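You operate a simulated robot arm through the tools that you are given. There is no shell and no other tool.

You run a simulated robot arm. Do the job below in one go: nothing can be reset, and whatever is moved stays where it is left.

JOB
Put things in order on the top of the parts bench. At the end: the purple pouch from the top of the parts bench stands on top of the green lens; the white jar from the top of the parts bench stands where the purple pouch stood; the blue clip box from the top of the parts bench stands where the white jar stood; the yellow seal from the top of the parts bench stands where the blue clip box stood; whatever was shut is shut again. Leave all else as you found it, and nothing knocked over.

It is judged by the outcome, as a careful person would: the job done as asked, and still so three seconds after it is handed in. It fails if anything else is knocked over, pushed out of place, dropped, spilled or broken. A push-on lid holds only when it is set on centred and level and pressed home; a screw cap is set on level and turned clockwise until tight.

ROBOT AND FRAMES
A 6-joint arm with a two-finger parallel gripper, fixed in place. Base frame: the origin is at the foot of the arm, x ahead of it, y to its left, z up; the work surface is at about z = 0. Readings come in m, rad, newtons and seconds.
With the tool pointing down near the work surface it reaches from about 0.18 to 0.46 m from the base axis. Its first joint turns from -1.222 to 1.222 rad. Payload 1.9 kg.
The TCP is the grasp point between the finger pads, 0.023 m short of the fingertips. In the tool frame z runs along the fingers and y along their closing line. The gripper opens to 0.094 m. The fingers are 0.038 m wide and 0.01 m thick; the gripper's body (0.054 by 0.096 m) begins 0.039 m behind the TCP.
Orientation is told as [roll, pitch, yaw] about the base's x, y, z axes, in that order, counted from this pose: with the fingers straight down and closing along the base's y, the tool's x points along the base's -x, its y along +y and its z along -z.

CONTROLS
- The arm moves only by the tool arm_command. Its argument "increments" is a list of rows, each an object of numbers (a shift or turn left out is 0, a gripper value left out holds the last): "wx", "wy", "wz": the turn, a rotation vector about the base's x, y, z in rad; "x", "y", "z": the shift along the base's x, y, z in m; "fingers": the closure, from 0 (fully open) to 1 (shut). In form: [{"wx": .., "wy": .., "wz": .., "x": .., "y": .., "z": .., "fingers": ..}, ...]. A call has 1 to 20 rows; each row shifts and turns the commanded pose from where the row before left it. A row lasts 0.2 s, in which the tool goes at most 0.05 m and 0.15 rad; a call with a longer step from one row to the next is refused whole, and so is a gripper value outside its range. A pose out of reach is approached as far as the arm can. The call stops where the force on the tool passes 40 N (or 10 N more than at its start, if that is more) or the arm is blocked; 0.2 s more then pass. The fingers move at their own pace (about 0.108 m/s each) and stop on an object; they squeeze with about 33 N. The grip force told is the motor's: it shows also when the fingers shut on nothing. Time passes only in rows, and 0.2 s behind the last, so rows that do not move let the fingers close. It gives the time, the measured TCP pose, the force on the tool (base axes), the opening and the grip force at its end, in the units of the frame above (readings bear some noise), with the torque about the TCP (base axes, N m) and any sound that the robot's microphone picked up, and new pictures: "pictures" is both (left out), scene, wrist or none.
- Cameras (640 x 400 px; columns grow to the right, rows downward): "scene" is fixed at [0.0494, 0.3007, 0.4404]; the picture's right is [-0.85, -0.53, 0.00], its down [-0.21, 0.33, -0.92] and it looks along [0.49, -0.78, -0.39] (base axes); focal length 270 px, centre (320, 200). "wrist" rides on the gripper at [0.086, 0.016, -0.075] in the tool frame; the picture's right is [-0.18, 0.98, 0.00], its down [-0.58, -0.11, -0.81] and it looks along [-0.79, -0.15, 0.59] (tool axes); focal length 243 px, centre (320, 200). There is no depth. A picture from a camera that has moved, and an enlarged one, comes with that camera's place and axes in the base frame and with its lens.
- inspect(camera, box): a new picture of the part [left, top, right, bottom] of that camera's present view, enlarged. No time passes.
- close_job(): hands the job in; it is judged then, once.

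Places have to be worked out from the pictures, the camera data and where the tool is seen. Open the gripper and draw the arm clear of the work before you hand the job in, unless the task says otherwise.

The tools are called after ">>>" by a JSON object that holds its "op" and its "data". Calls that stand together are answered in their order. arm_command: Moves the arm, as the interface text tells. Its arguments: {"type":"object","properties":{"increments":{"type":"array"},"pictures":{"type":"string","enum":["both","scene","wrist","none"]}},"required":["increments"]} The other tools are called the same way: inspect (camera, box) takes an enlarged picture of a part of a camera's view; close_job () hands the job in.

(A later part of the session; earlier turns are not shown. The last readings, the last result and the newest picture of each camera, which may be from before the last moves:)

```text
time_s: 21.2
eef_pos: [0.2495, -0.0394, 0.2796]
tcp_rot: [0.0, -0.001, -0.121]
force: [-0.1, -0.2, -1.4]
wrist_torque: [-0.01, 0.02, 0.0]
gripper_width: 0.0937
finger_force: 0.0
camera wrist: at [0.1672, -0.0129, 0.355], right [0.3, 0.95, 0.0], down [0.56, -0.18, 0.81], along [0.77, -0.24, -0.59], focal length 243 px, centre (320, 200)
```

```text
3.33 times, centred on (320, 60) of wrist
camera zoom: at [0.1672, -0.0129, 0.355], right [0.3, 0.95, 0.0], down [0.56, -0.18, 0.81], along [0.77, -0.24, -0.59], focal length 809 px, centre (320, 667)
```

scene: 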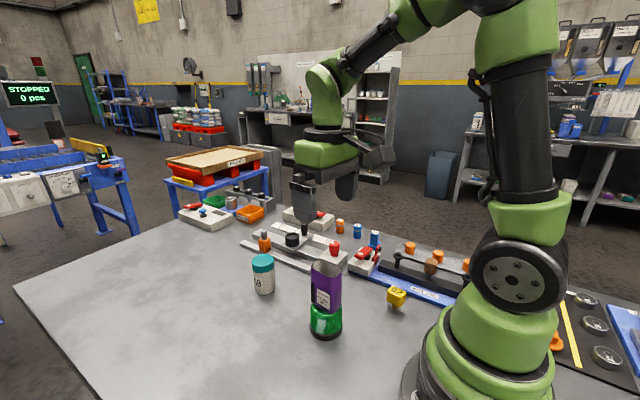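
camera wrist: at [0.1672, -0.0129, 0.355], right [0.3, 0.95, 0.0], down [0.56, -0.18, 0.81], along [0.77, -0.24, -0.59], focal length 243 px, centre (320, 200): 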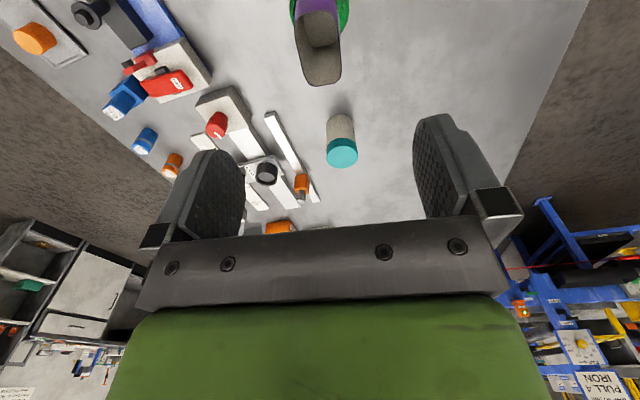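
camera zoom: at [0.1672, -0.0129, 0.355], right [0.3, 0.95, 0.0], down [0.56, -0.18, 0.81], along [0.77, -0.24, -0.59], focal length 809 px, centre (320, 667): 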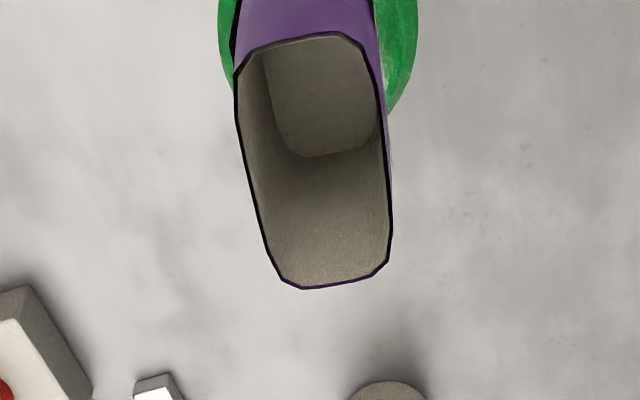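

The pouch is centred and upright on the lens. Now I move above the jar at ≈ (0.428, -0.0585), staying high until past the pouch.

>>> {"op": "arm_command", "data": {"increments": [{"x": 0.036, "y": -0.004}, {"x": 0.036, "y": -0.004}, {"x": 0.036, "y": -0.004}, {"x": 0.036, "y": -0.004, "z": -0.03}, {"x": 0.034, "y": -0.003, "z": -0.035}, {"z": -0.02}, {}], "pictures": "both"}}

>>> {"op": "inspect", "data": {"camera": "wrist", "box": [240, 0, 400, 120]}}

```text
time_s: 22.8
eef_pos: [0.4285, -0.0616, 0.1923]
tcp_rot: [-0.002, -0.002, -0.119]
force: [-0.6, 0.2, 0.2]
wrist_torque: [0.01, -0.01, 0.0]
gripper_width: 0.0939
finger_force: 0.1
camera wrist: at [0.3447, -0.0353, 0.2676], right [0.3, 0.95, 0.0], down [0.56, -0.18, 0.81], along [0.77, -0.24, -0.59], focal length 243 px, centre (320, 200)
```

scene: 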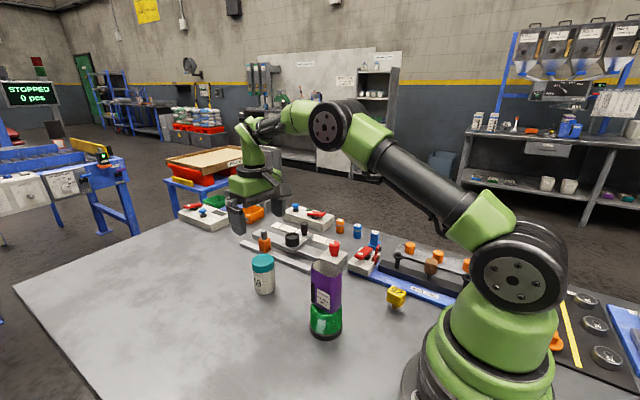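
wrist: 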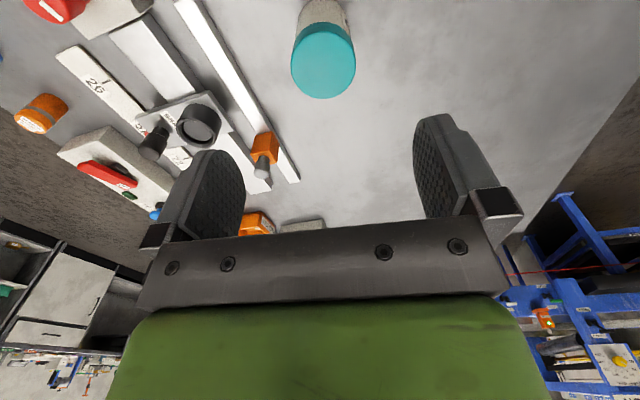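

```text
3.33 times, centred on (320, 60) of wrist
camera zoom: at [0.3447, -0.0353, 0.2676], right [0.3, 0.95, 0.0], down [0.56, -0.18, 0.81], along [0.77, -0.24, -0.59], focal length 809 px, centre (320, 667)
```

zoom: 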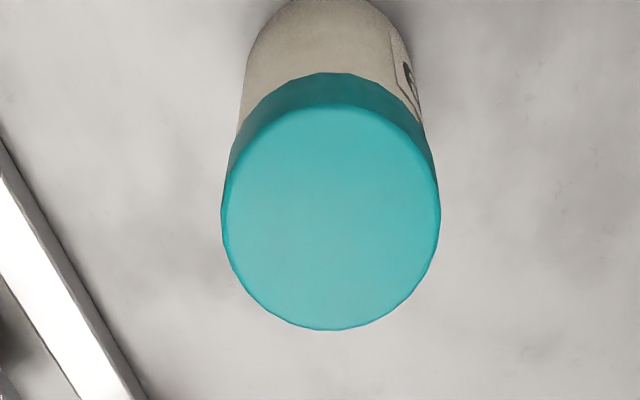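

Jar centre computed at ≈ (0.4295, -0.059). I shift slightly to centre it, and descend so the pads straddle the jar with the gripper body just above the lid.

>>> {"op": "arm_command", "data": {"increments": [{"x": 0.001, "y": 0.0025}, {"z": -0.035}, {"z": -0.035}, {"z": -0.035}, {"z": -0.025}, {"z": -0.013}, {}], "pictures": "both"}}

```text
time_s: 24.4
eef_pos: [0.4277, -0.0592, 0.0518]
tcp_rot: [0.0, -0.001, -0.121]
force: [-0.5, -0.4, -0.2]
wrist_torque: [0.02, 0.0, 0.0]
gripper_width: 0.0943
finger_force: 0.0
camera wrist: at [0.3449, -0.033, 0.1278], right [0.3, 0.95, 0.0], down [0.56, -0.18, 0.81], along [0.77, -0.24, -0.59], focal length 243 px, centre (320, 200)
```

scene: 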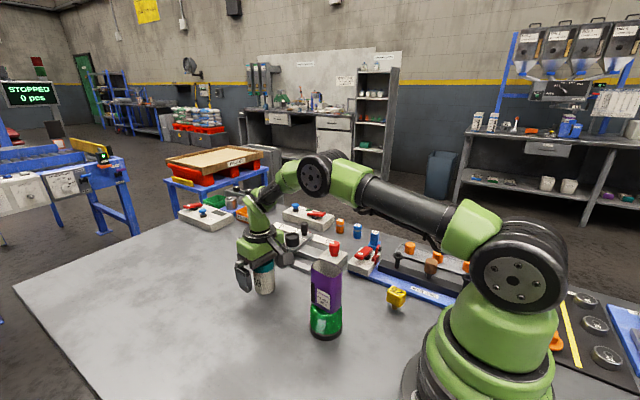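
wrist: 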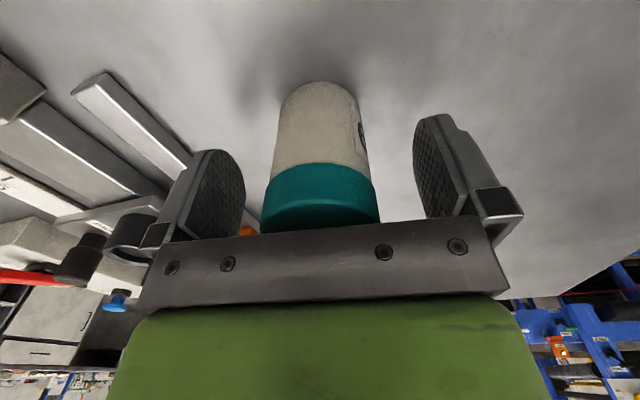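

The jar is centred between the pads. I lower 4 mm more and close gradually.

>>> {"op": "arm_command", "data": {"increments": [{"z": -0.004}, {"fingers": 0.3}, {"fingers": 0.44}, {"fingers": 0.46}, {"fingers": 0.48}, {"fingers": 0.5}, {"fingers": 0.55}, {}, {}], "pictures": "both"}}

>>> {"op": "inspect", "data": {"camera": "wrist", "box": [220, 60, 420, 260]}}

>>> {"op": "inspect", "data": {"camera": "scene", "box": [220, 220, 310, 310]}}

```text
time_s: 26.4
eef_pos: [0.4278, -0.0584, 0.047]
tcp_rot: [0.0, -0.002, -0.12]
force: [0.6, -0.6, 0.0]
wrist_torque: [-0.03, 0.01, 0.0]
gripper_width: 0.0488
finger_force: 33.4
camera wrist: at [0.3449, -0.0317, 0.1224], right [0.3, 0.95, 0.0], down [0.56, -0.18, 0.81], along [0.77, -0.24, -0.59], focal length 243 px, centre (320, 200)
```

scene: 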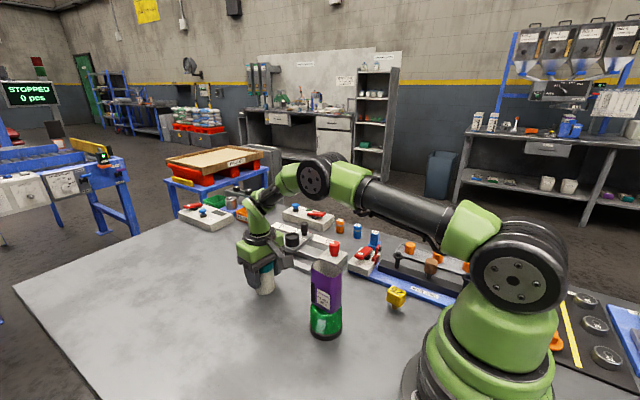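
wrist: 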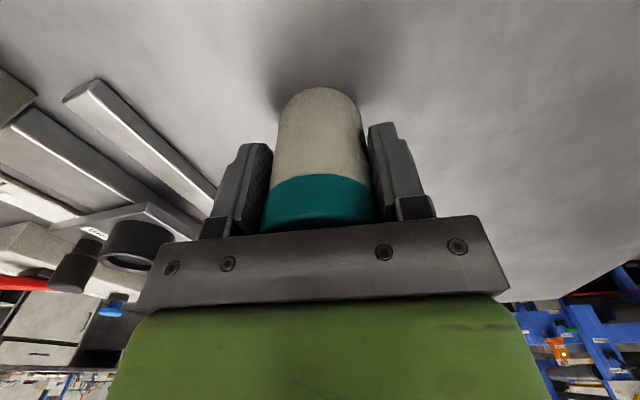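

```text
2.00 times, centred on (320, 160) of wrist
camera zoom: at [0.3449, -0.0317, 0.1224], right [0.3, 0.95, 0.0], down [0.56, -0.18, 0.81], along [0.77, -0.24, -0.59], focal length 485 px, centre (320, 280)
```

zoom: 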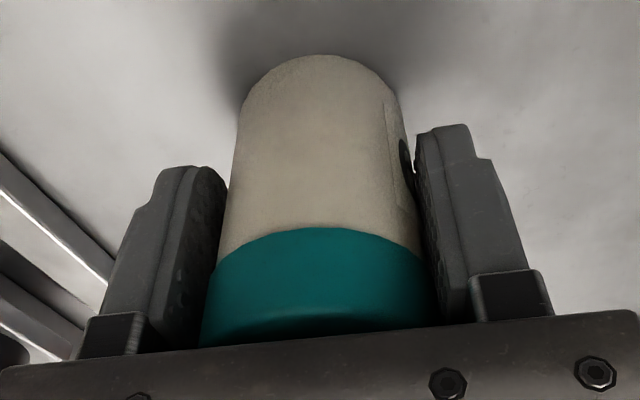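

```text
4.44 times, centred on (265, 265) of scene
camera zoom: at [0.0494, 0.3007, 0.4404], right [-0.85, -0.53, 0.0], down [-0.21, 0.33, -0.92], along [0.49, -0.78, -0.39], focal length 1200 px, centre (564, -89)
```

zoom: 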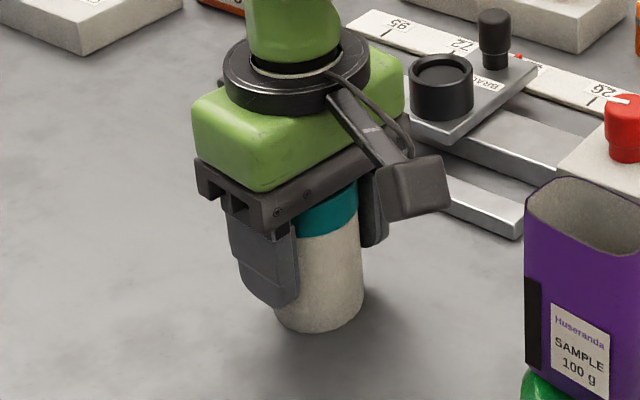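

Gripped at 0.0488 with 33 N, probably bearing mainly on the lid's edge. I test-lift only ~6 mm, slowly, and check that the lid and body stay together.

>>> {"op": "arm_command", "data": {"increments": [{"z": 0.001}, {"z": 0.001}, {"z": 0.002}, {"z": 0.002}, {}], "pictures": "wrist"}}

>>> {"op": "inspect", "data": {"camera": "wrist", "box": [220, 60, 420, 260]}}

>>> {"op": "inspect", "data": {"camera": "scene", "box": [220, 220, 310, 310]}}

```text
time_s: 27.6
eef_pos: [0.4286, -0.0578, 0.0527]
tcp_rot: [0.001, 0.0, -0.12]
force: [0.1, -0.3, -2.0]
wrist_torque: [0.01, 0.03, 0.01]
gripper_width: 0.0489
finger_force: 32.9
camera wrist: at [0.3446, -0.03, 0.1275], right [0.3, 0.95, 0.0], down [0.56, -0.18, 0.81], along [0.77, -0.24, -0.59], focal length 243 px, centre (320, 200)
```

wrist: 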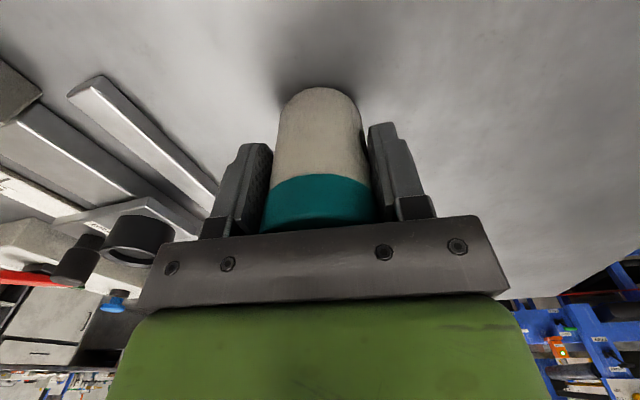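

```text
2.00 times, centred on (320, 160) of wrist
camera zoom: at [0.3446, -0.03, 0.1275], right [0.3, 0.95, 0.0], down [0.56, -0.18, 0.81], along [0.77, -0.24, -0.59], focal length 485 px, centre (320, 280)
```

zoom: 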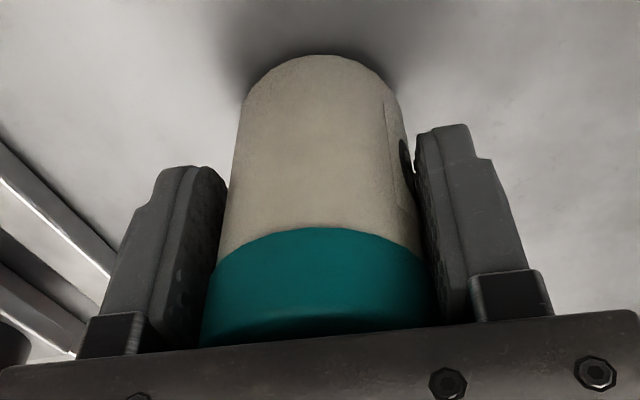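

```text
4.44 times, centred on (265, 265) of scene
camera zoom: at [0.0494, 0.3007, 0.4404], right [-0.85, -0.53, 0.0], down [-0.21, 0.33, -0.92], along [0.49, -0.78, -0.39], focal length 1200 px, centre (564, -89)
```

zoom: 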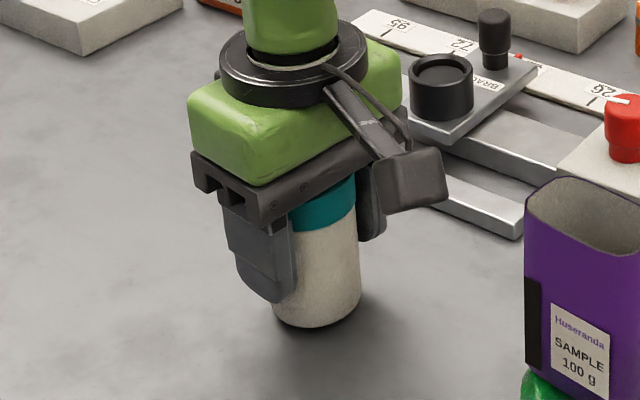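

The jar lifts whole (≈ 2 N), lid and body together. I raise it further and carry it gently to the pouch's old place at (0.389, 0.102).

>>> {"op": "arm_command", "data": {"increments": [{"z": 0.01}, {"z": 0.02}, {"z": 0.02}, {"z": 0.01}, {"x": -0.004, "y": 0.016}, {"x": -0.006, "y": 0.024}, {"x": -0.006, "y": 0.025}, {"x": -0.006, "y": 0.025}, {"x": -0.006, "y": 0.025}, {"x": -0.006, "y": 0.023}, {"x": -0.004, "y": 0.015}, {"x": -0.002, "y": 0.007}, {}, {}], "pictures": "both"}}

```text
time_s: 30.6
eef_pos: [0.3901, 0.1049, 0.1101]
tcp_rot: [0.0, -0.001, -0.122]
force: [-0.9, 0.2, -1.3]
wrist_torque: [0.01, 0.01, -0.05]
gripper_width: 0.0487
finger_force: 33.1
camera wrist: at [0.3056, 0.1307, 0.1857], right [0.3, 0.95, 0.0], down [0.56, -0.18, 0.81], along [0.77, -0.24, -0.59], focal length 243 px, centre (320, 200)
```

scene: 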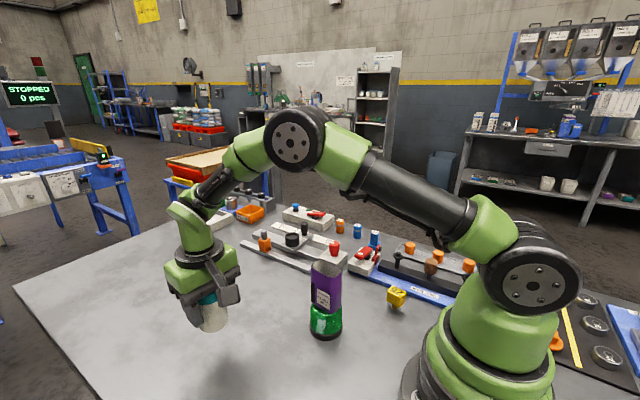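
wrist: 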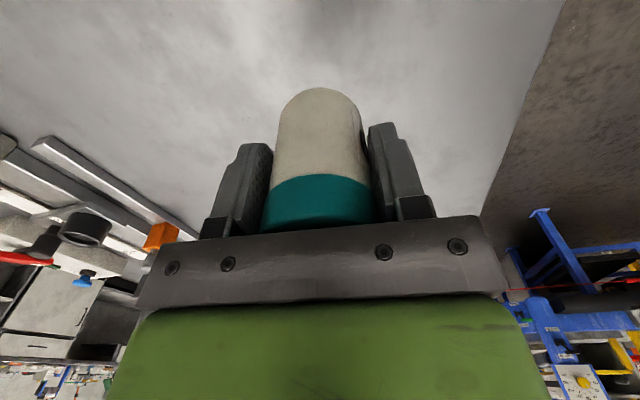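

Reading is about 2 mm past target in y; I correct and lower to just above the bench.

>>> {"op": "arm_command", "data": {"increments": [{"x": -0.001, "y": -0.002}, {"z": -0.015}, {"z": -0.02}, {"z": -0.015}, {"z": -0.007}, {}], "pictures": "none"}}

>>> {"op": "arm_command", "data": {"increments": [{"z": -0.002}, {}], "pictures": "none"}}

```text
time_s: 32.0
eef_pos: [0.3895, 0.1021, 0.0543]
tcp_rot: [0.001, -0.002, -0.121]
force: [0.7, 0.3, -1.7]
wrist_torque: [0.0, 0.01, 0.03]
gripper_width: 0.0486
finger_force: 32.6
```

```text
time_s: 32.6
eef_pos: [0.3883, 0.1022, 0.0526]
tcp_rot: [-0.001, -0.001, -0.12]
force: [-0.2, 0.9, -1.5]
wrist_torque: [-0.02, 0.0, 0.01]
gripper_width: 0.0486
finger_force: 33.1
```

Still free-hanging (≈ 1.6 N), a few mm above the bench. Stepping down.

>>> {"op": "arm_command", "data": {"increments": [{"z": -0.002}, {}], "pictures": "none"}}

>>> {"op": "arm_command", "data": {"increments": [{"z": -0.0015}, {}], "pictures": "none"}}

>>> {"op": "arm_command", "data": {"increments": [{"z": -0.001}, {}], "pictures": "none"}}

```text
time_s: 33.2
eef_pos: [0.3883, 0.1009, 0.0501]
tcp_rot: [0.0, -0.001, -0.119]
force: [0.6, 0.2, -1.6]
wrist_torque: [0.0, 0.02, 0.02]
gripper_width: 0.0488
finger_force: 33.1
```

```text
time_s: 33.8
eef_pos: [0.3884, 0.1007, 0.0494]
tcp_rot: [0.002, -0.002, -0.122]
force: [-0.9, 0.2, -1.1]
wrist_torque: [0.0, 0.01, -0.02]
gripper_width: 0.0487
finger_force: 33.2
```

```text
time_s: 34.4
eef_pos: [0.3867, 0.1003, 0.0489]
tcp_rot: [0.0, -0.002, -0.121]
force: [0.7, 0.0, -0.4]
wrist_torque: [0.01, -0.03, 0.01]
gripper_width: 0.049
finger_force: 33.3
```

Force is easing toward zero, contact is near. One more small step.

>>> {"op": "arm_command", "data": {"increments": [{"z": -0.001}, {}], "pictures": "none"}}

```text
time_s: 35.0
eef_pos: [0.3874, 0.1012, 0.0467]
tcp_rot: [0.001, -0.001, -0.119]
force: [0.1, -0.5, -1.1]
wrist_torque: [-0.01, 0.03, -0.01]
gripper_width: 0.0489
finger_force: 32.5
```

>>> {"op": "arm_command", "data": {"increments": [{"z": -0.001}, {}], "pictures": "none"}}

>>> {"op": "inspect", "data": {"camera": "scene", "box": [160, 270, 270, 380]}}

```text
time_s: 35.6
eef_pos: [0.387, 0.1019, 0.0463]
tcp_rot: [0.0, -0.003, -0.119]
force: [-3.2, -6.0, 19.7]
wrist_torque: [-0.23, 0.25, 0.06]
gripper_width: 0.0489
finger_force: 32.7
```

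```text
3.64 times, centred on (215, 325) of scene
camera zoom: at [0.0493, 0.3007, 0.4404], right [-0.85, -0.53, 0.0], down [-0.21, 0.33, -0.92], along [0.49, -0.78, -0.39], focal length 982 px, centre (702, -254)
```

zoom: 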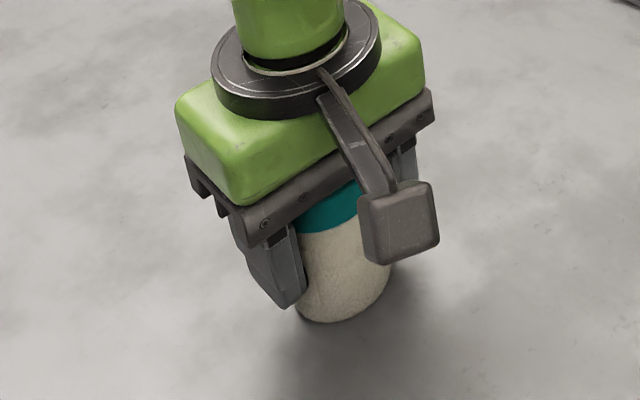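

The jar is down (19.7 N). I back off 0.8 mm to relieve the load, then release slowly.

>>> {"op": "arm_command", "data": {"increments": [{"z": 0.0008}, {}], "pictures": "none"}}

```text
time_s: 36.2
eef_pos: [0.3872, 0.1013, 0.0472]
tcp_rot: [0.0, -0.001, -0.12]
force: [1.1, 1.2, 2.6]
wrist_torque: [0.07, -0.11, 0.01]
gripper_width: 0.0489
finger_force: 32.8
```

Lightly resting now (~4 N net). Opening the fingers slowly.

>>> {"op": "arm_command", "data": {"increments": [{"fingers": 0.47}, {"fingers": 0.44}, {"fingers": 0.4}, {"fingers": 0.3}, {"fingers": 0.1}, {"fingers": 0.0}, {}], "pictures": "both"}}

```text
time_s: 37.8
eef_pos: [0.3879, 0.1006, 0.0471]
tcp_rot: [0.0, -0.002, -0.119]
force: [0.1, 0.6, 0.2]
wrist_torque: [-0.04, 0.02, -0.02]
gripper_width: 0.0939
finger_force: 0.1
camera wrist: at [0.304, 0.1281, 0.1227], right [0.3, 0.95, 0.0], down [0.56, -0.18, 0.81], along [0.77, -0.24, -0.59], focal length 243 px, centre (320, 200)
```

scene: 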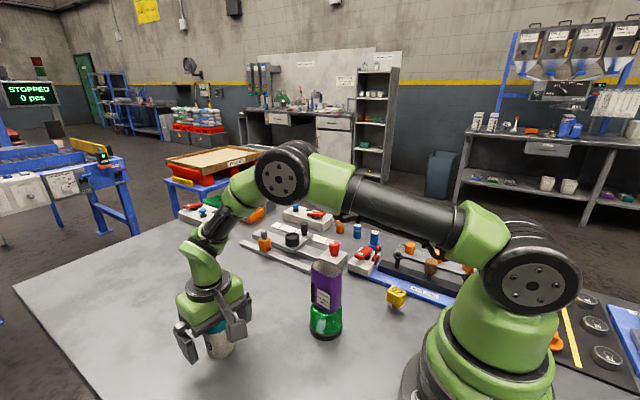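
wrist: 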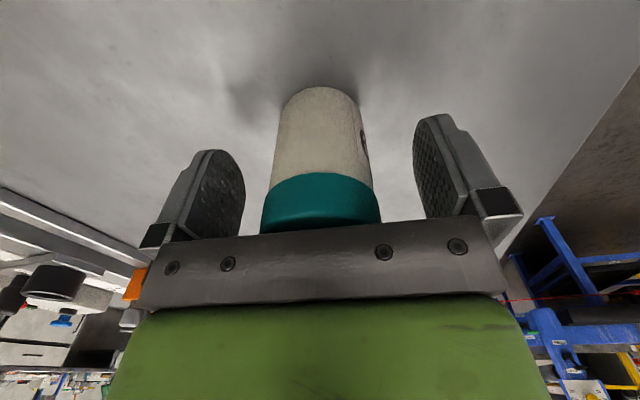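

The jar stands free in place. I raise straight up and check both jar and lid.

>>> {"op": "arm_command", "data": {"increments": [{"z": 0.01}, {"z": 0.03}, {"z": 0.04}, {"z": 0.04}, {"z": 0.04}, {"z": 0.04}, {}], "pictures": "both"}}

>>> {"op": "inspect", "data": {"camera": "scene", "box": [180, 280, 280, 380]}}

>>> {"op": "inspect", "data": {"camera": "wrist", "box": [240, 0, 400, 120]}}

```text
time_s: 39.4
eef_pos: [0.3876, 0.104, 0.2476]
tcp_rot: [-0.002, -0.002, -0.12]
force: [0.1, 0.7, 0.2]
wrist_torque: [0.0, -0.02, 0.02]
gripper_width: 0.0941
finger_force: 0.1
camera wrist: at [0.3044, 0.1304, 0.3234], right [0.3, 0.95, 0.0], down [0.56, -0.18, 0.81], along [0.77, -0.24, -0.59], focal length 243 px, centre (320, 200)
```

scene: 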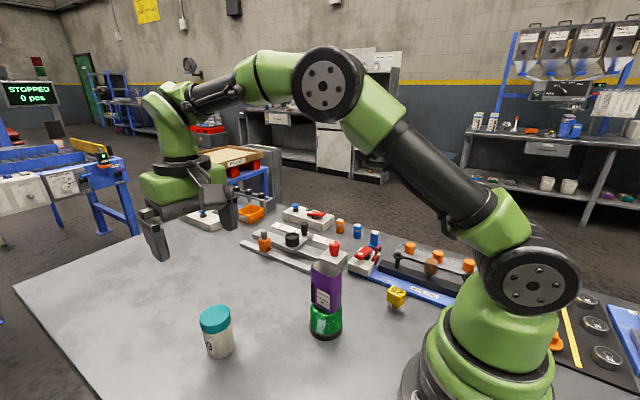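
wrist: 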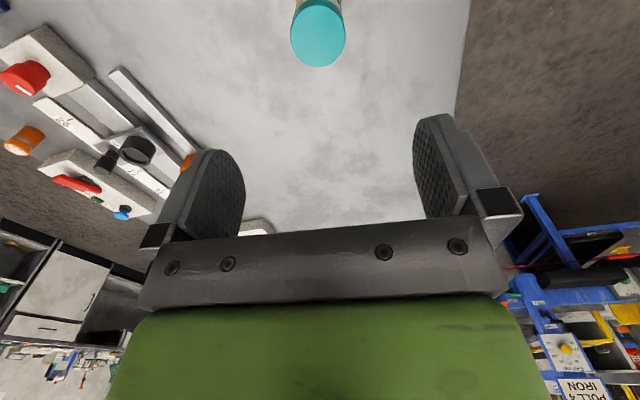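

```text
4.00 times, centred on (230, 330) of scene
camera zoom: at [0.0494, 0.3007, 0.4404], right [-0.85, -0.53, 0.0], down [-0.21, 0.33, -0.92], along [0.49, -0.78, -0.39], focal length 1080 px, centre (680, -320)
```

zoom: 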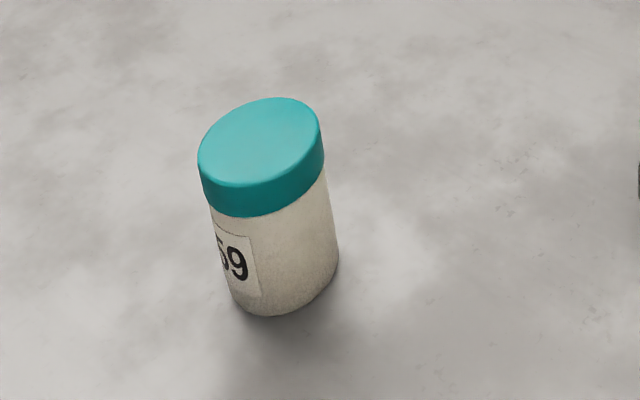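

```text
3.33 times, centred on (320, 60) of wrist
camera zoom: at [0.3044, 0.1304, 0.3234], right [0.3, 0.95, 0.0], down [0.56, -0.18, 0.81], along [0.77, -0.24, -0.59], focal length 809 px, centre (320, 667)
```

zoom: 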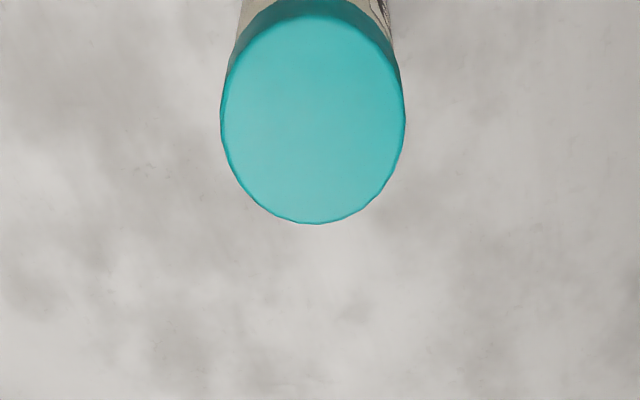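

Jar is upright with its lid on at ≈ (0.389, 0.102). Now I move high over to the clip box area to look at it.

>>> {"op": "arm_command", "data": {"increments": [{"x": -0.0133, "y": -0.0435}, {"x": -0.0133, "y": -0.0435}, {"x": -0.0133, "y": -0.0435}, {"x": -0.0133, "y": -0.0435}, {"x": -0.0133, "y": -0.0435}, {"x": -0.0133, "y": -0.0435}, {"x": -0.0133, "y": -0.0435}, {"x": -0.0133, "y": -0.0435}, {"x": -0.0133, "y": -0.0435}, {"x": -0.0133, "y": -0.0435}, {}], "pictures": "both"}}

>>> {"op": "inspect", "data": {"camera": "wrist", "box": [200, 0, 440, 150]}}

```text
time_s: 41.8
eef_pos: [0.2528, -0.3348, 0.248]
tcp_rot: [0.001, -0.002, -0.12]
force: [0.4, -0.2, 0.0]
wrist_torque: [-0.01, 0.03, 0.01]
gripper_width: 0.0941
finger_force: 0.0
camera wrist: at [0.1689, -0.3076, 0.3234], right [0.3, 0.95, 0.0], down [0.56, -0.18, 0.81], along [0.77, -0.24, -0.59], focal length 243 px, centre (320, 200)
```

scene: 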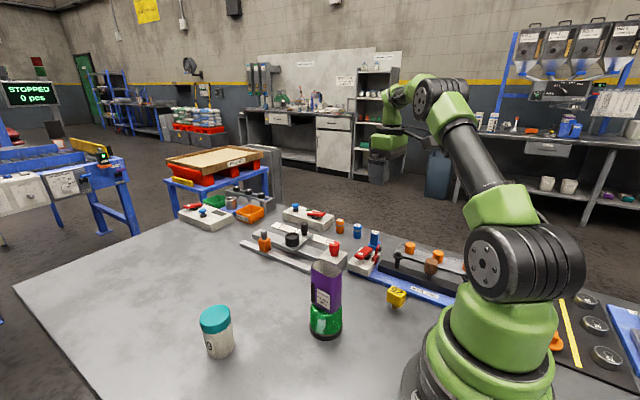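
wrist: 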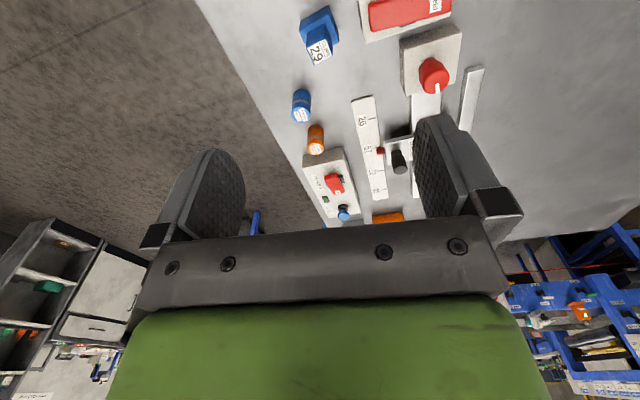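

```text
2.67 times, centred on (320, 75) of wrist
camera zoom: at [0.1689, -0.3076, 0.3234], right [0.3, 0.95, 0.0], down [0.56, -0.18, 0.81], along [0.77, -0.24, -0.59], focal length 647 px, centre (320, 533)
```

zoom: 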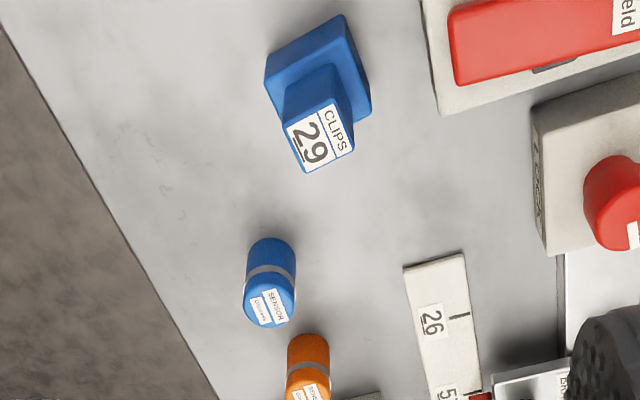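

The clip box is visible near the top. Zooming in to measure its top and base tiers and the gap to the clamp.

>>> {"op": "inspect", "data": {"camera": "wrist", "box": [280, 0, 376, 72]}}

>>> {"op": "inspect", "data": {"camera": "scene", "box": [340, 222, 420, 282]}}

```text
5.56 times, centred on (328, 36) of wrist
camera zoom: at [0.1689, -0.3076, 0.3234], right [0.3, 0.95, 0.0], down [0.56, -0.18, 0.81], along [0.77, -0.24, -0.59], focal length 1348 px, centre (276, 1111)
```

zoom: 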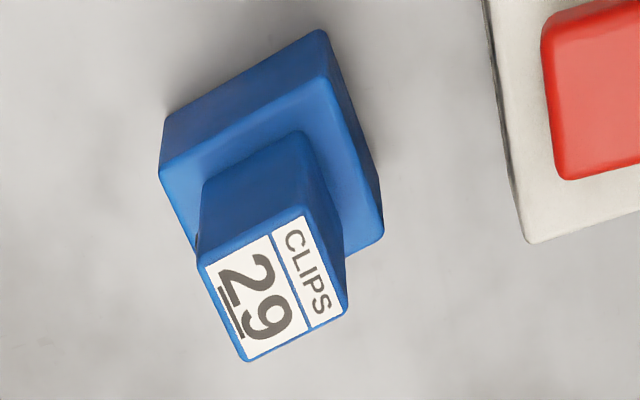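

```text
6.67 times, centred on (380, 252) of scene
camera zoom: at [0.0494, 0.3007, 0.4404], right [-0.85, -0.53, 0.0], down [-0.21, 0.33, -0.92], along [0.49, -0.78, -0.39], focal length 1800 px, centre (-80, -147)
```

zoom: 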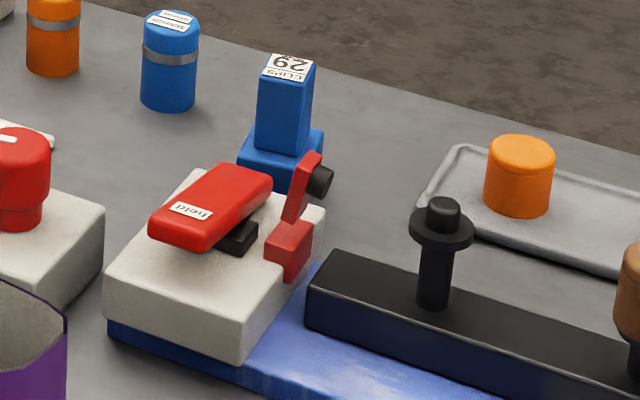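

The clip box's top block (≈ 0.02 square, top z ≈ 0.063) is centred at ≈ (0.271, -0.340) with yaw ≈ +0.13; the base tier is ≈ 0.036 × 0.028 and the clamp block lies ~0.045 away on the +y side. I turn the tool to match, pre-close to ~0.05 for clearance, and lower to z ≈ 0.13 to look again.

>>> {"op": "arm_command", "data": {"increments": [{"x": 0.009, "y": -0.0025, "wz": 0.125, "fingers": 0.45}, {"x": 0.009, "y": -0.0025, "wz": 0.125}, {"z": -0.04}, {"z": -0.04}, {"z": -0.035}, {}], "pictures": "both"}}

>>> {"op": "inspect", "data": {"camera": "wrist", "box": [220, 0, 420, 150]}}

>>> {"op": "inspect", "data": {"camera": "scene", "box": [320, 190, 440, 280]}}

```text
time_s: 43.2
eef_pos: [0.2727, -0.3364, 0.129]
tcp_rot: [-0.001, -0.001, 0.129]
force: [-0.8, 0.5, 0.0]
wrist_torque: [0.03, -0.02, -0.02]
gripper_width: 0.0516
finger_force: 0.1
camera wrist: at [0.1856, -0.3315, 0.2056], right [0.06, 1.0, 0.0], down [0.59, -0.03, 0.81], along [0.81, -0.04, -0.59], focal length 243 px, centre (320, 200)
```

scene: 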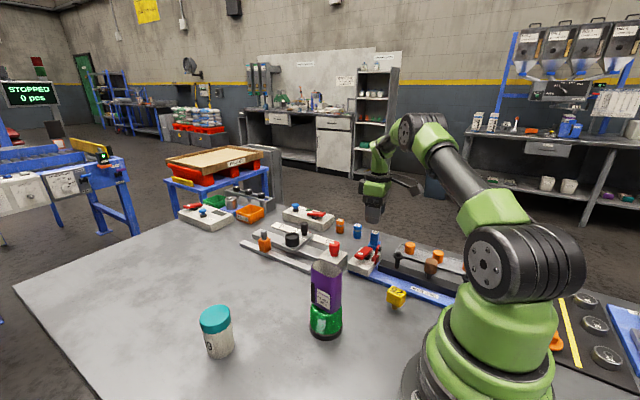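
wrist: 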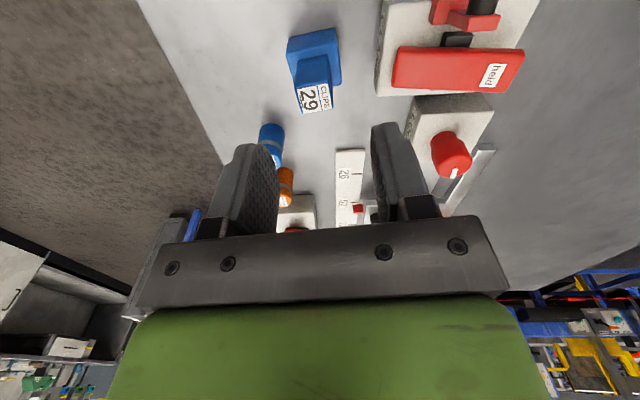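

```text
2.67 times, centred on (320, 75) of wrist
camera zoom: at [0.1856, -0.3315, 0.2056], right [0.06, 1.0, 0.0], down [0.59, -0.03, 0.81], along [0.81, -0.04, -0.59], focal length 647 px, centre (320, 533)
```

zoom: 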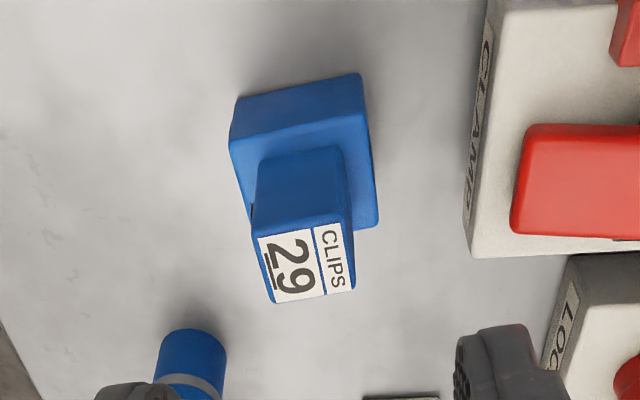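

```text
4.44 times, centred on (380, 235) of scene
camera zoom: at [0.0494, 0.3007, 0.4404], right [-0.85, -0.53, 0.0], down [-0.21, 0.33, -0.92], along [0.49, -0.78, -0.39], focal length 1200 px, centre (53, 44)
```

zoom: 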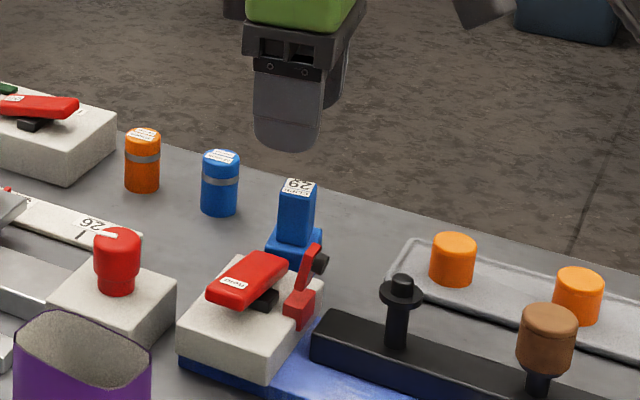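

Top-block centre refined to ≈ (0.2713, -0.3396), yaw ≈ 0.135. I correct by (-1.5, -3.3) mm and descend to z ≈ 0.05, fingertips just above the base tier.

>>> {"op": "arm_command", "data": {"increments": [{"x": -0.0012, "y": -0.0033, "wz": 0.006}, {"z": -0.025}, {"z": -0.025}, {"z": -0.018}, {}, {}], "pictures": "both"}}

>>> {"op": "inspect", "data": {"camera": "wrist", "box": [220, 50, 420, 200]}}

>>> {"op": "inspect", "data": {"camera": "scene", "box": [320, 190, 440, 280]}}

```text
time_s: 44.6
eef_pos: [0.272, -0.3416, 0.0627]
tcp_rot: [0.0, -0.002, 0.135]
force: [0.2, 0.3, -0.4]
wrist_torque: [0.0, 0.03, 0.03]
gripper_width: 0.0517
finger_force: 0.0
camera wrist: at [0.1842, -0.3376, 0.1385], right [0.05, 1.0, 0.0], down [0.59, -0.03, 0.81], along [0.81, -0.04, -0.59], focal length 243 px, centre (320, 200)
```

scene: 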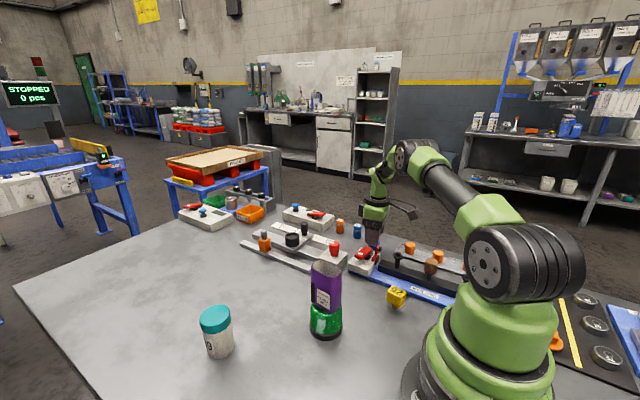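
wrist: 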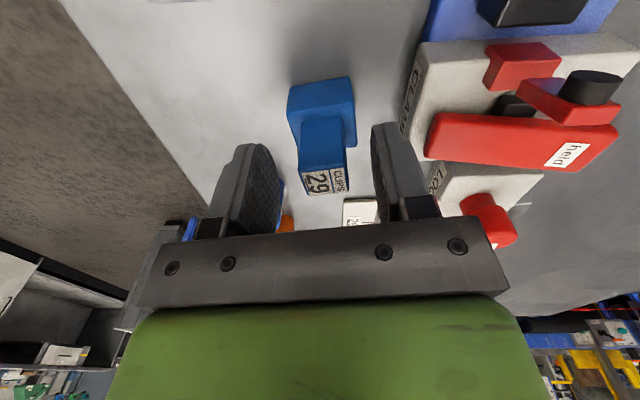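

```text
2.67 times, centred on (320, 125) of wrist
camera zoom: at [0.1842, -0.3376, 0.1385], right [0.05, 1.0, 0.0], down [0.59, -0.03, 0.81], along [0.81, -0.04, -0.59], focal length 647 px, centre (320, 400)
```

zoom: 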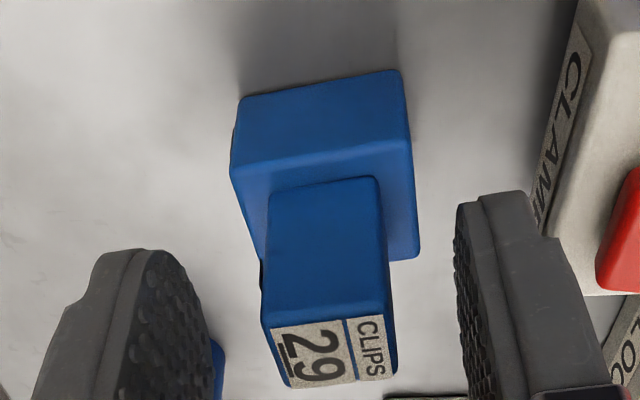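

```text
4.44 times, centred on (380, 235) of scene
camera zoom: at [0.0494, 0.3007, 0.4404], right [-0.85, -0.53, 0.0], down [-0.21, 0.33, -0.92], along [0.49, -0.78, -0.39], focal length 1200 px, centre (53, 44)
```

zoom: 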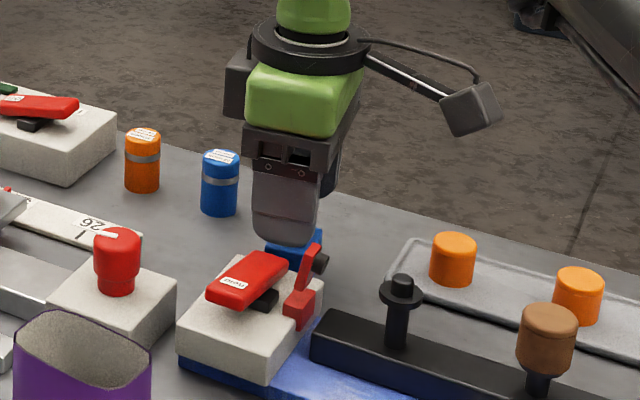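

Fingers straddle the block well with clearance to the clamp. I shift +2 mm in y to centre, lower 11 mm more, then close gradually.

>>> {"op": "arm_command", "data": {"increments": [{"y": 0.002}, {"z": -0.006}, {"z": -0.005}, {}], "pictures": "none"}}

>>> {"op": "inspect", "data": {"camera": "wrist", "box": [220, 50, 420, 200]}}

```text
time_s: 45.6
eef_pos: [0.2722, -0.34, 0.0521]
tcp_rot: [0.0, -0.001, 0.137]
force: [0.4, 0.1, 0.0]
wrist_torque: [0.01, -0.02, 0.01]
gripper_width: 0.0517
finger_force: 0.0
```

```text
2.67 times, centred on (320, 125) of wrist
camera zoom: at [0.1847, -0.3354, 0.1273], right [0.05, 1.0, 0.0], down [0.59, -0.03, 0.81], along [0.81, -0.04, -0.59], focal length 647 px, centre (320, 400)
```

zoom: 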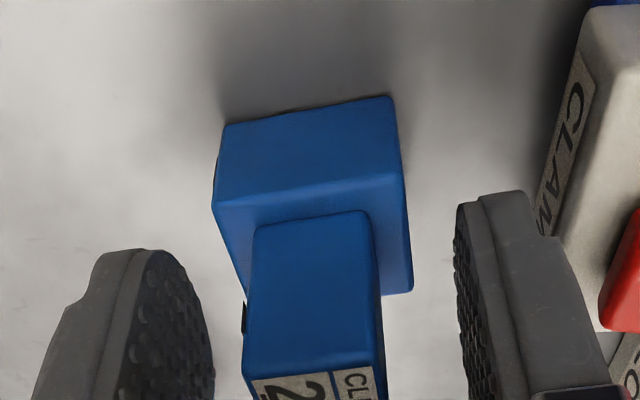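

Base tier top is about 0.025, fingertips at ≈ 0.029, so this is the right height. Closing gradually on the top block.

>>> {"op": "arm_command", "data": {"increments": [{"fingers": 0.6}, {"fingers": 0.7}, {"fingers": 0.75}, {"fingers": 0.78}, {"fingers": 0.82}, {"fingers": 0.86}, {}, {}], "pictures": "wrist"}}

>>> {"op": "inspect", "data": {"camera": "wrist", "box": [220, 50, 420, 200]}}

```text
time_s: 47.4
eef_pos: [0.2717, -0.3412, 0.0517]
tcp_rot: [-0.001, -0.002, 0.136]
force: [-0.4, -0.1, -0.1]
wrist_torque: [-0.01, -0.01, 0.01]
gripper_width: 0.0215
finger_force: 32.7
camera wrist: at [0.1846, -0.3354, 0.1274], right [0.05, 1.0, 0.0], down [0.59, -0.03, 0.81], along [0.81, -0.04, -0.59], focal length 243 px, centre (320, 200)
```

wrist: 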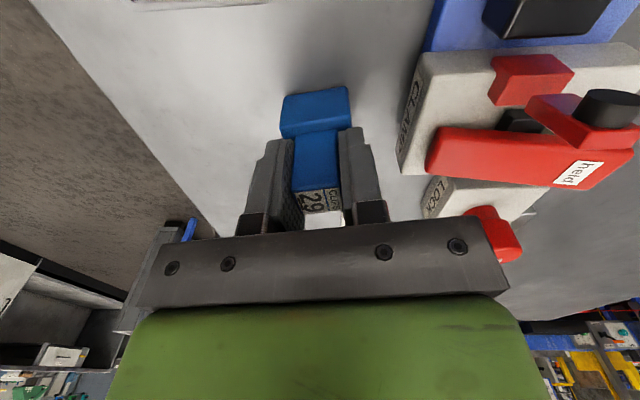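

```text
2.67 times, centred on (320, 125) of wrist
camera zoom: at [0.1846, -0.3354, 0.1274], right [0.05, 1.0, 0.0], down [0.59, -0.03, 0.81], along [0.81, -0.04, -0.59], focal length 647 px, centre (320, 400)
```

zoom: 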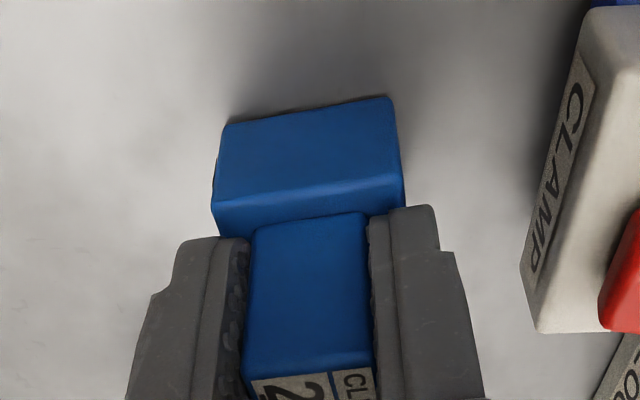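

Gripped at 0.0215 with full force, box not displaced. Test lift of ~8 mm straight up, checking that the whole box comes along.

>>> {"op": "arm_command", "data": {"increments": [{"z": 0.001}, {"z": 0.002}, {"z": 0.005}, {}], "pictures": "wrist"}}

>>> {"op": "inspect", "data": {"camera": "wrist", "box": [220, 50, 420, 200]}}

```text
time_s: 48.4
eef_pos: [0.2731, -0.3403, 0.0599]
tcp_rot: [0.001, -0.001, 0.136]
force: [0.1, 0.8, -0.9]
wrist_torque: [0.04, 0.0, -0.02]
gripper_width: 0.0217
finger_force: 33.4
camera wrist: at [0.1848, -0.3355, 0.1353], right [0.05, 1.0, 0.0], down [0.59, -0.03, 0.81], along [0.81, -0.04, -0.59], focal length 243 px, centre (320, 200)
```

wrist: 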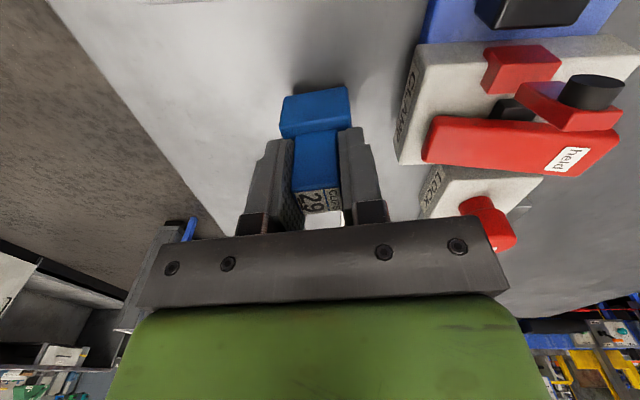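

```text
2.67 times, centred on (320, 125) of wrist
camera zoom: at [0.1848, -0.3355, 0.1353], right [0.05, 1.0, 0.0], down [0.59, -0.03, 0.81], along [0.81, -0.04, -0.59], focal length 647 px, centre (320, 400)
```

zoom: 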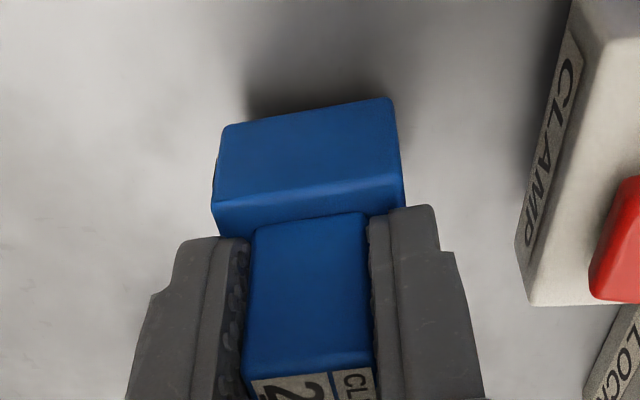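

The whole clip box lifts cleanly (~0.9 N). Raising to clear everything, then carrying it to the jar's old place (0.429, -0.059).

>>> {"op": "arm_command", "data": {"increments": [{"z": 0.02}, {"z": 0.035}, {"z": 0.035}, {"z": 0.03}, {"z": 0.01}, {"x": 0.0124, "y": 0.0213}, {"x": 0.0174, "y": 0.031}, {"x": 0.0174, "y": 0.0315}, {"x": 0.0174, "y": 0.0315}, {"x": 0.0174, "y": 0.0315}, {"x": 0.0174, "y": 0.0315}, {"x": 0.0174, "y": 0.0315}, {"x": 0.0174, "y": 0.0315}, {"x": 0.0144, "y": 0.026}, {"x": 0.0082, "y": 0.014}, {}, {}], "pictures": "both"}}

```text
time_s: 52.0
eef_pos: [0.4279, -0.0579, 0.1908]
tcp_rot: [0.0, -0.002, 0.135]
force: [0.6, -0.3, -1.0]
wrist_torque: [-0.01, -0.02, -0.05]
gripper_width: 0.022
finger_force: 33.0
camera wrist: at [0.3411, -0.0531, 0.2674], right [0.05, 1.0, 0.0], down [0.59, -0.03, 0.81], along [0.81, -0.04, -0.59], focal length 243 px, centre (320, 200)
```

scene: 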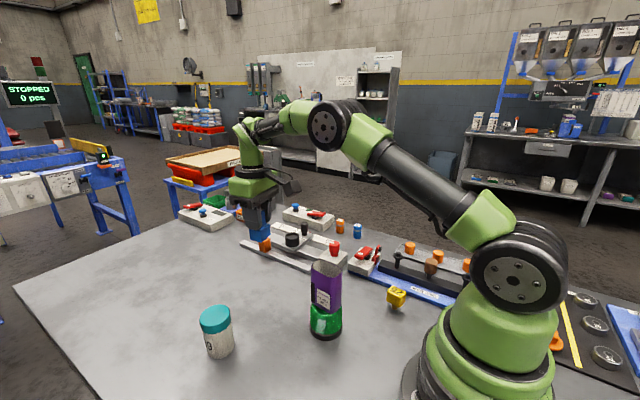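
wrist: 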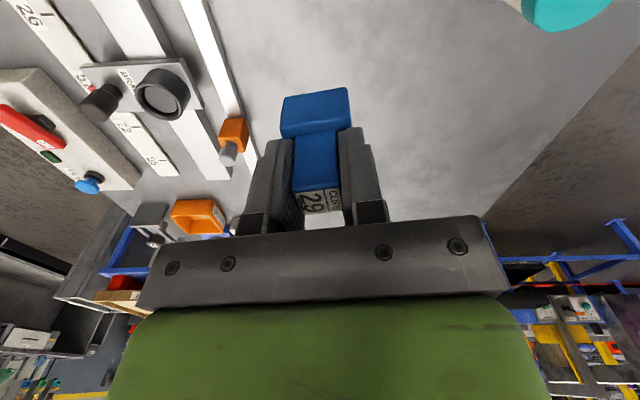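

Over the target within ~1 mm. Lowering to just above the bench.

>>> {"op": "arm_command", "data": {"increments": [{"x": 0.0007, "y": -0.0012}, {"z": -0.035}, {"z": -0.035}, {"z": -0.03}, {"z": -0.02}, {"z": -0.01}, {}], "pictures": "scene"}}

>>> {"op": "arm_command", "data": {"increments": [{"z": -0.003}, {}], "pictures": "none"}}

```text
time_s: 53.6
eef_pos: [0.4286, -0.0582, 0.0616]
tcp_rot: [-0.002, -0.003, 0.136]
force: [0.3, 0.3, -0.1]
wrist_torque: [0.0, -0.01, 0.0]
gripper_width: 0.0216
finger_force: 33.4
```

scene: 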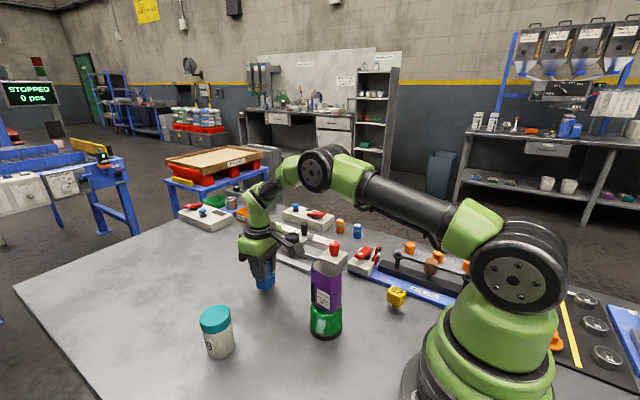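

```text
time_s: 54.2
eef_pos: [0.428, -0.059, 0.0586]
tcp_rot: [0.0, -0.001, 0.135]
force: [0.1, -1.0, -0.5]
wrist_torque: [0.01, 0.01, 0.02]
gripper_width: 0.0216
finger_force: 32.9
```

No contact yet; stepping down toward the expected contact near z ≈ 0.052.

>>> {"op": "arm_command", "data": {"increments": [{"z": -0.003}, {}], "pictures": "none"}}

>>> {"op": "arm_command", "data": {"increments": [{"z": -0.0015}, {}], "pictures": "none"}}

>>> {"op": "arm_command", "data": {"increments": [{"z": -0.001}, {}], "pictures": "none"}}

```text
time_s: 54.8
eef_pos: [0.429, -0.0598, 0.0558]
tcp_rot: [0.001, -0.001, 0.136]
force: [0.2, 0.5, -0.2]
wrist_torque: [0.0, -0.01, 0.02]
gripper_width: 0.0213
finger_force: 33.3
```

```text
time_s: 55.4
eef_pos: [0.4286, -0.0596, 0.0534]
tcp_rot: [0.001, -0.002, 0.136]
force: [0.8, 0.4, -1.0]
wrist_torque: [0.02, -0.01, -0.03]
gripper_width: 0.0215
finger_force: 33.0
```

```text
time_s: 56.0
eef_pos: [0.4291, -0.0599, 0.0518]
tcp_rot: [0.001, -0.002, 0.136]
force: [-0.3, 0.6, -0.7]
wrist_torque: [-0.03, 0.02, 0.01]
gripper_width: 0.0214
finger_force: 33.2
```

>>> {"op": "arm_command", "data": {"increments": [{"z": -0.001}, {}], "pictures": "none"}}

>>> {"op": "inspect", "data": {"camera": "scene", "box": [220, 220, 310, 310]}}

```text
time_s: 56.6
eef_pos: [0.4277, -0.0589, 0.0526]
tcp_rot: [0.0, -0.002, 0.136]
force: [-5.0, -1.7, 11.1]
wrist_torque: [-0.04, 0.23, -0.04]
gripper_width: 0.0214
finger_force: 33.2
```

```text
4.44 times, centred on (265, 265) of scene
camera zoom: at [0.0493, 0.3007, 0.4404], right [-0.85, -0.53, 0.0], down [-0.21, 0.33, -0.92], along [0.49, -0.78, -0.39], focal length 1200 px, centre (564, -89)
```

zoom: 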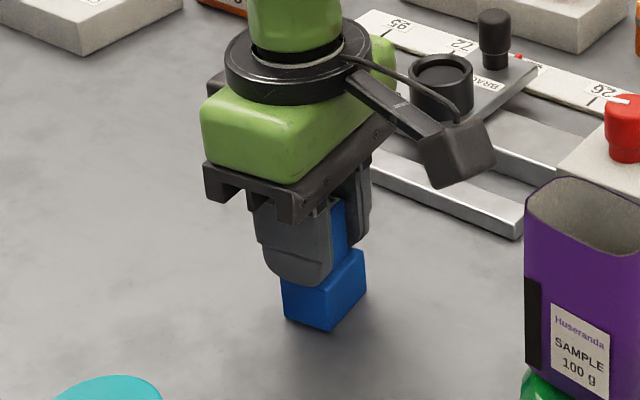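

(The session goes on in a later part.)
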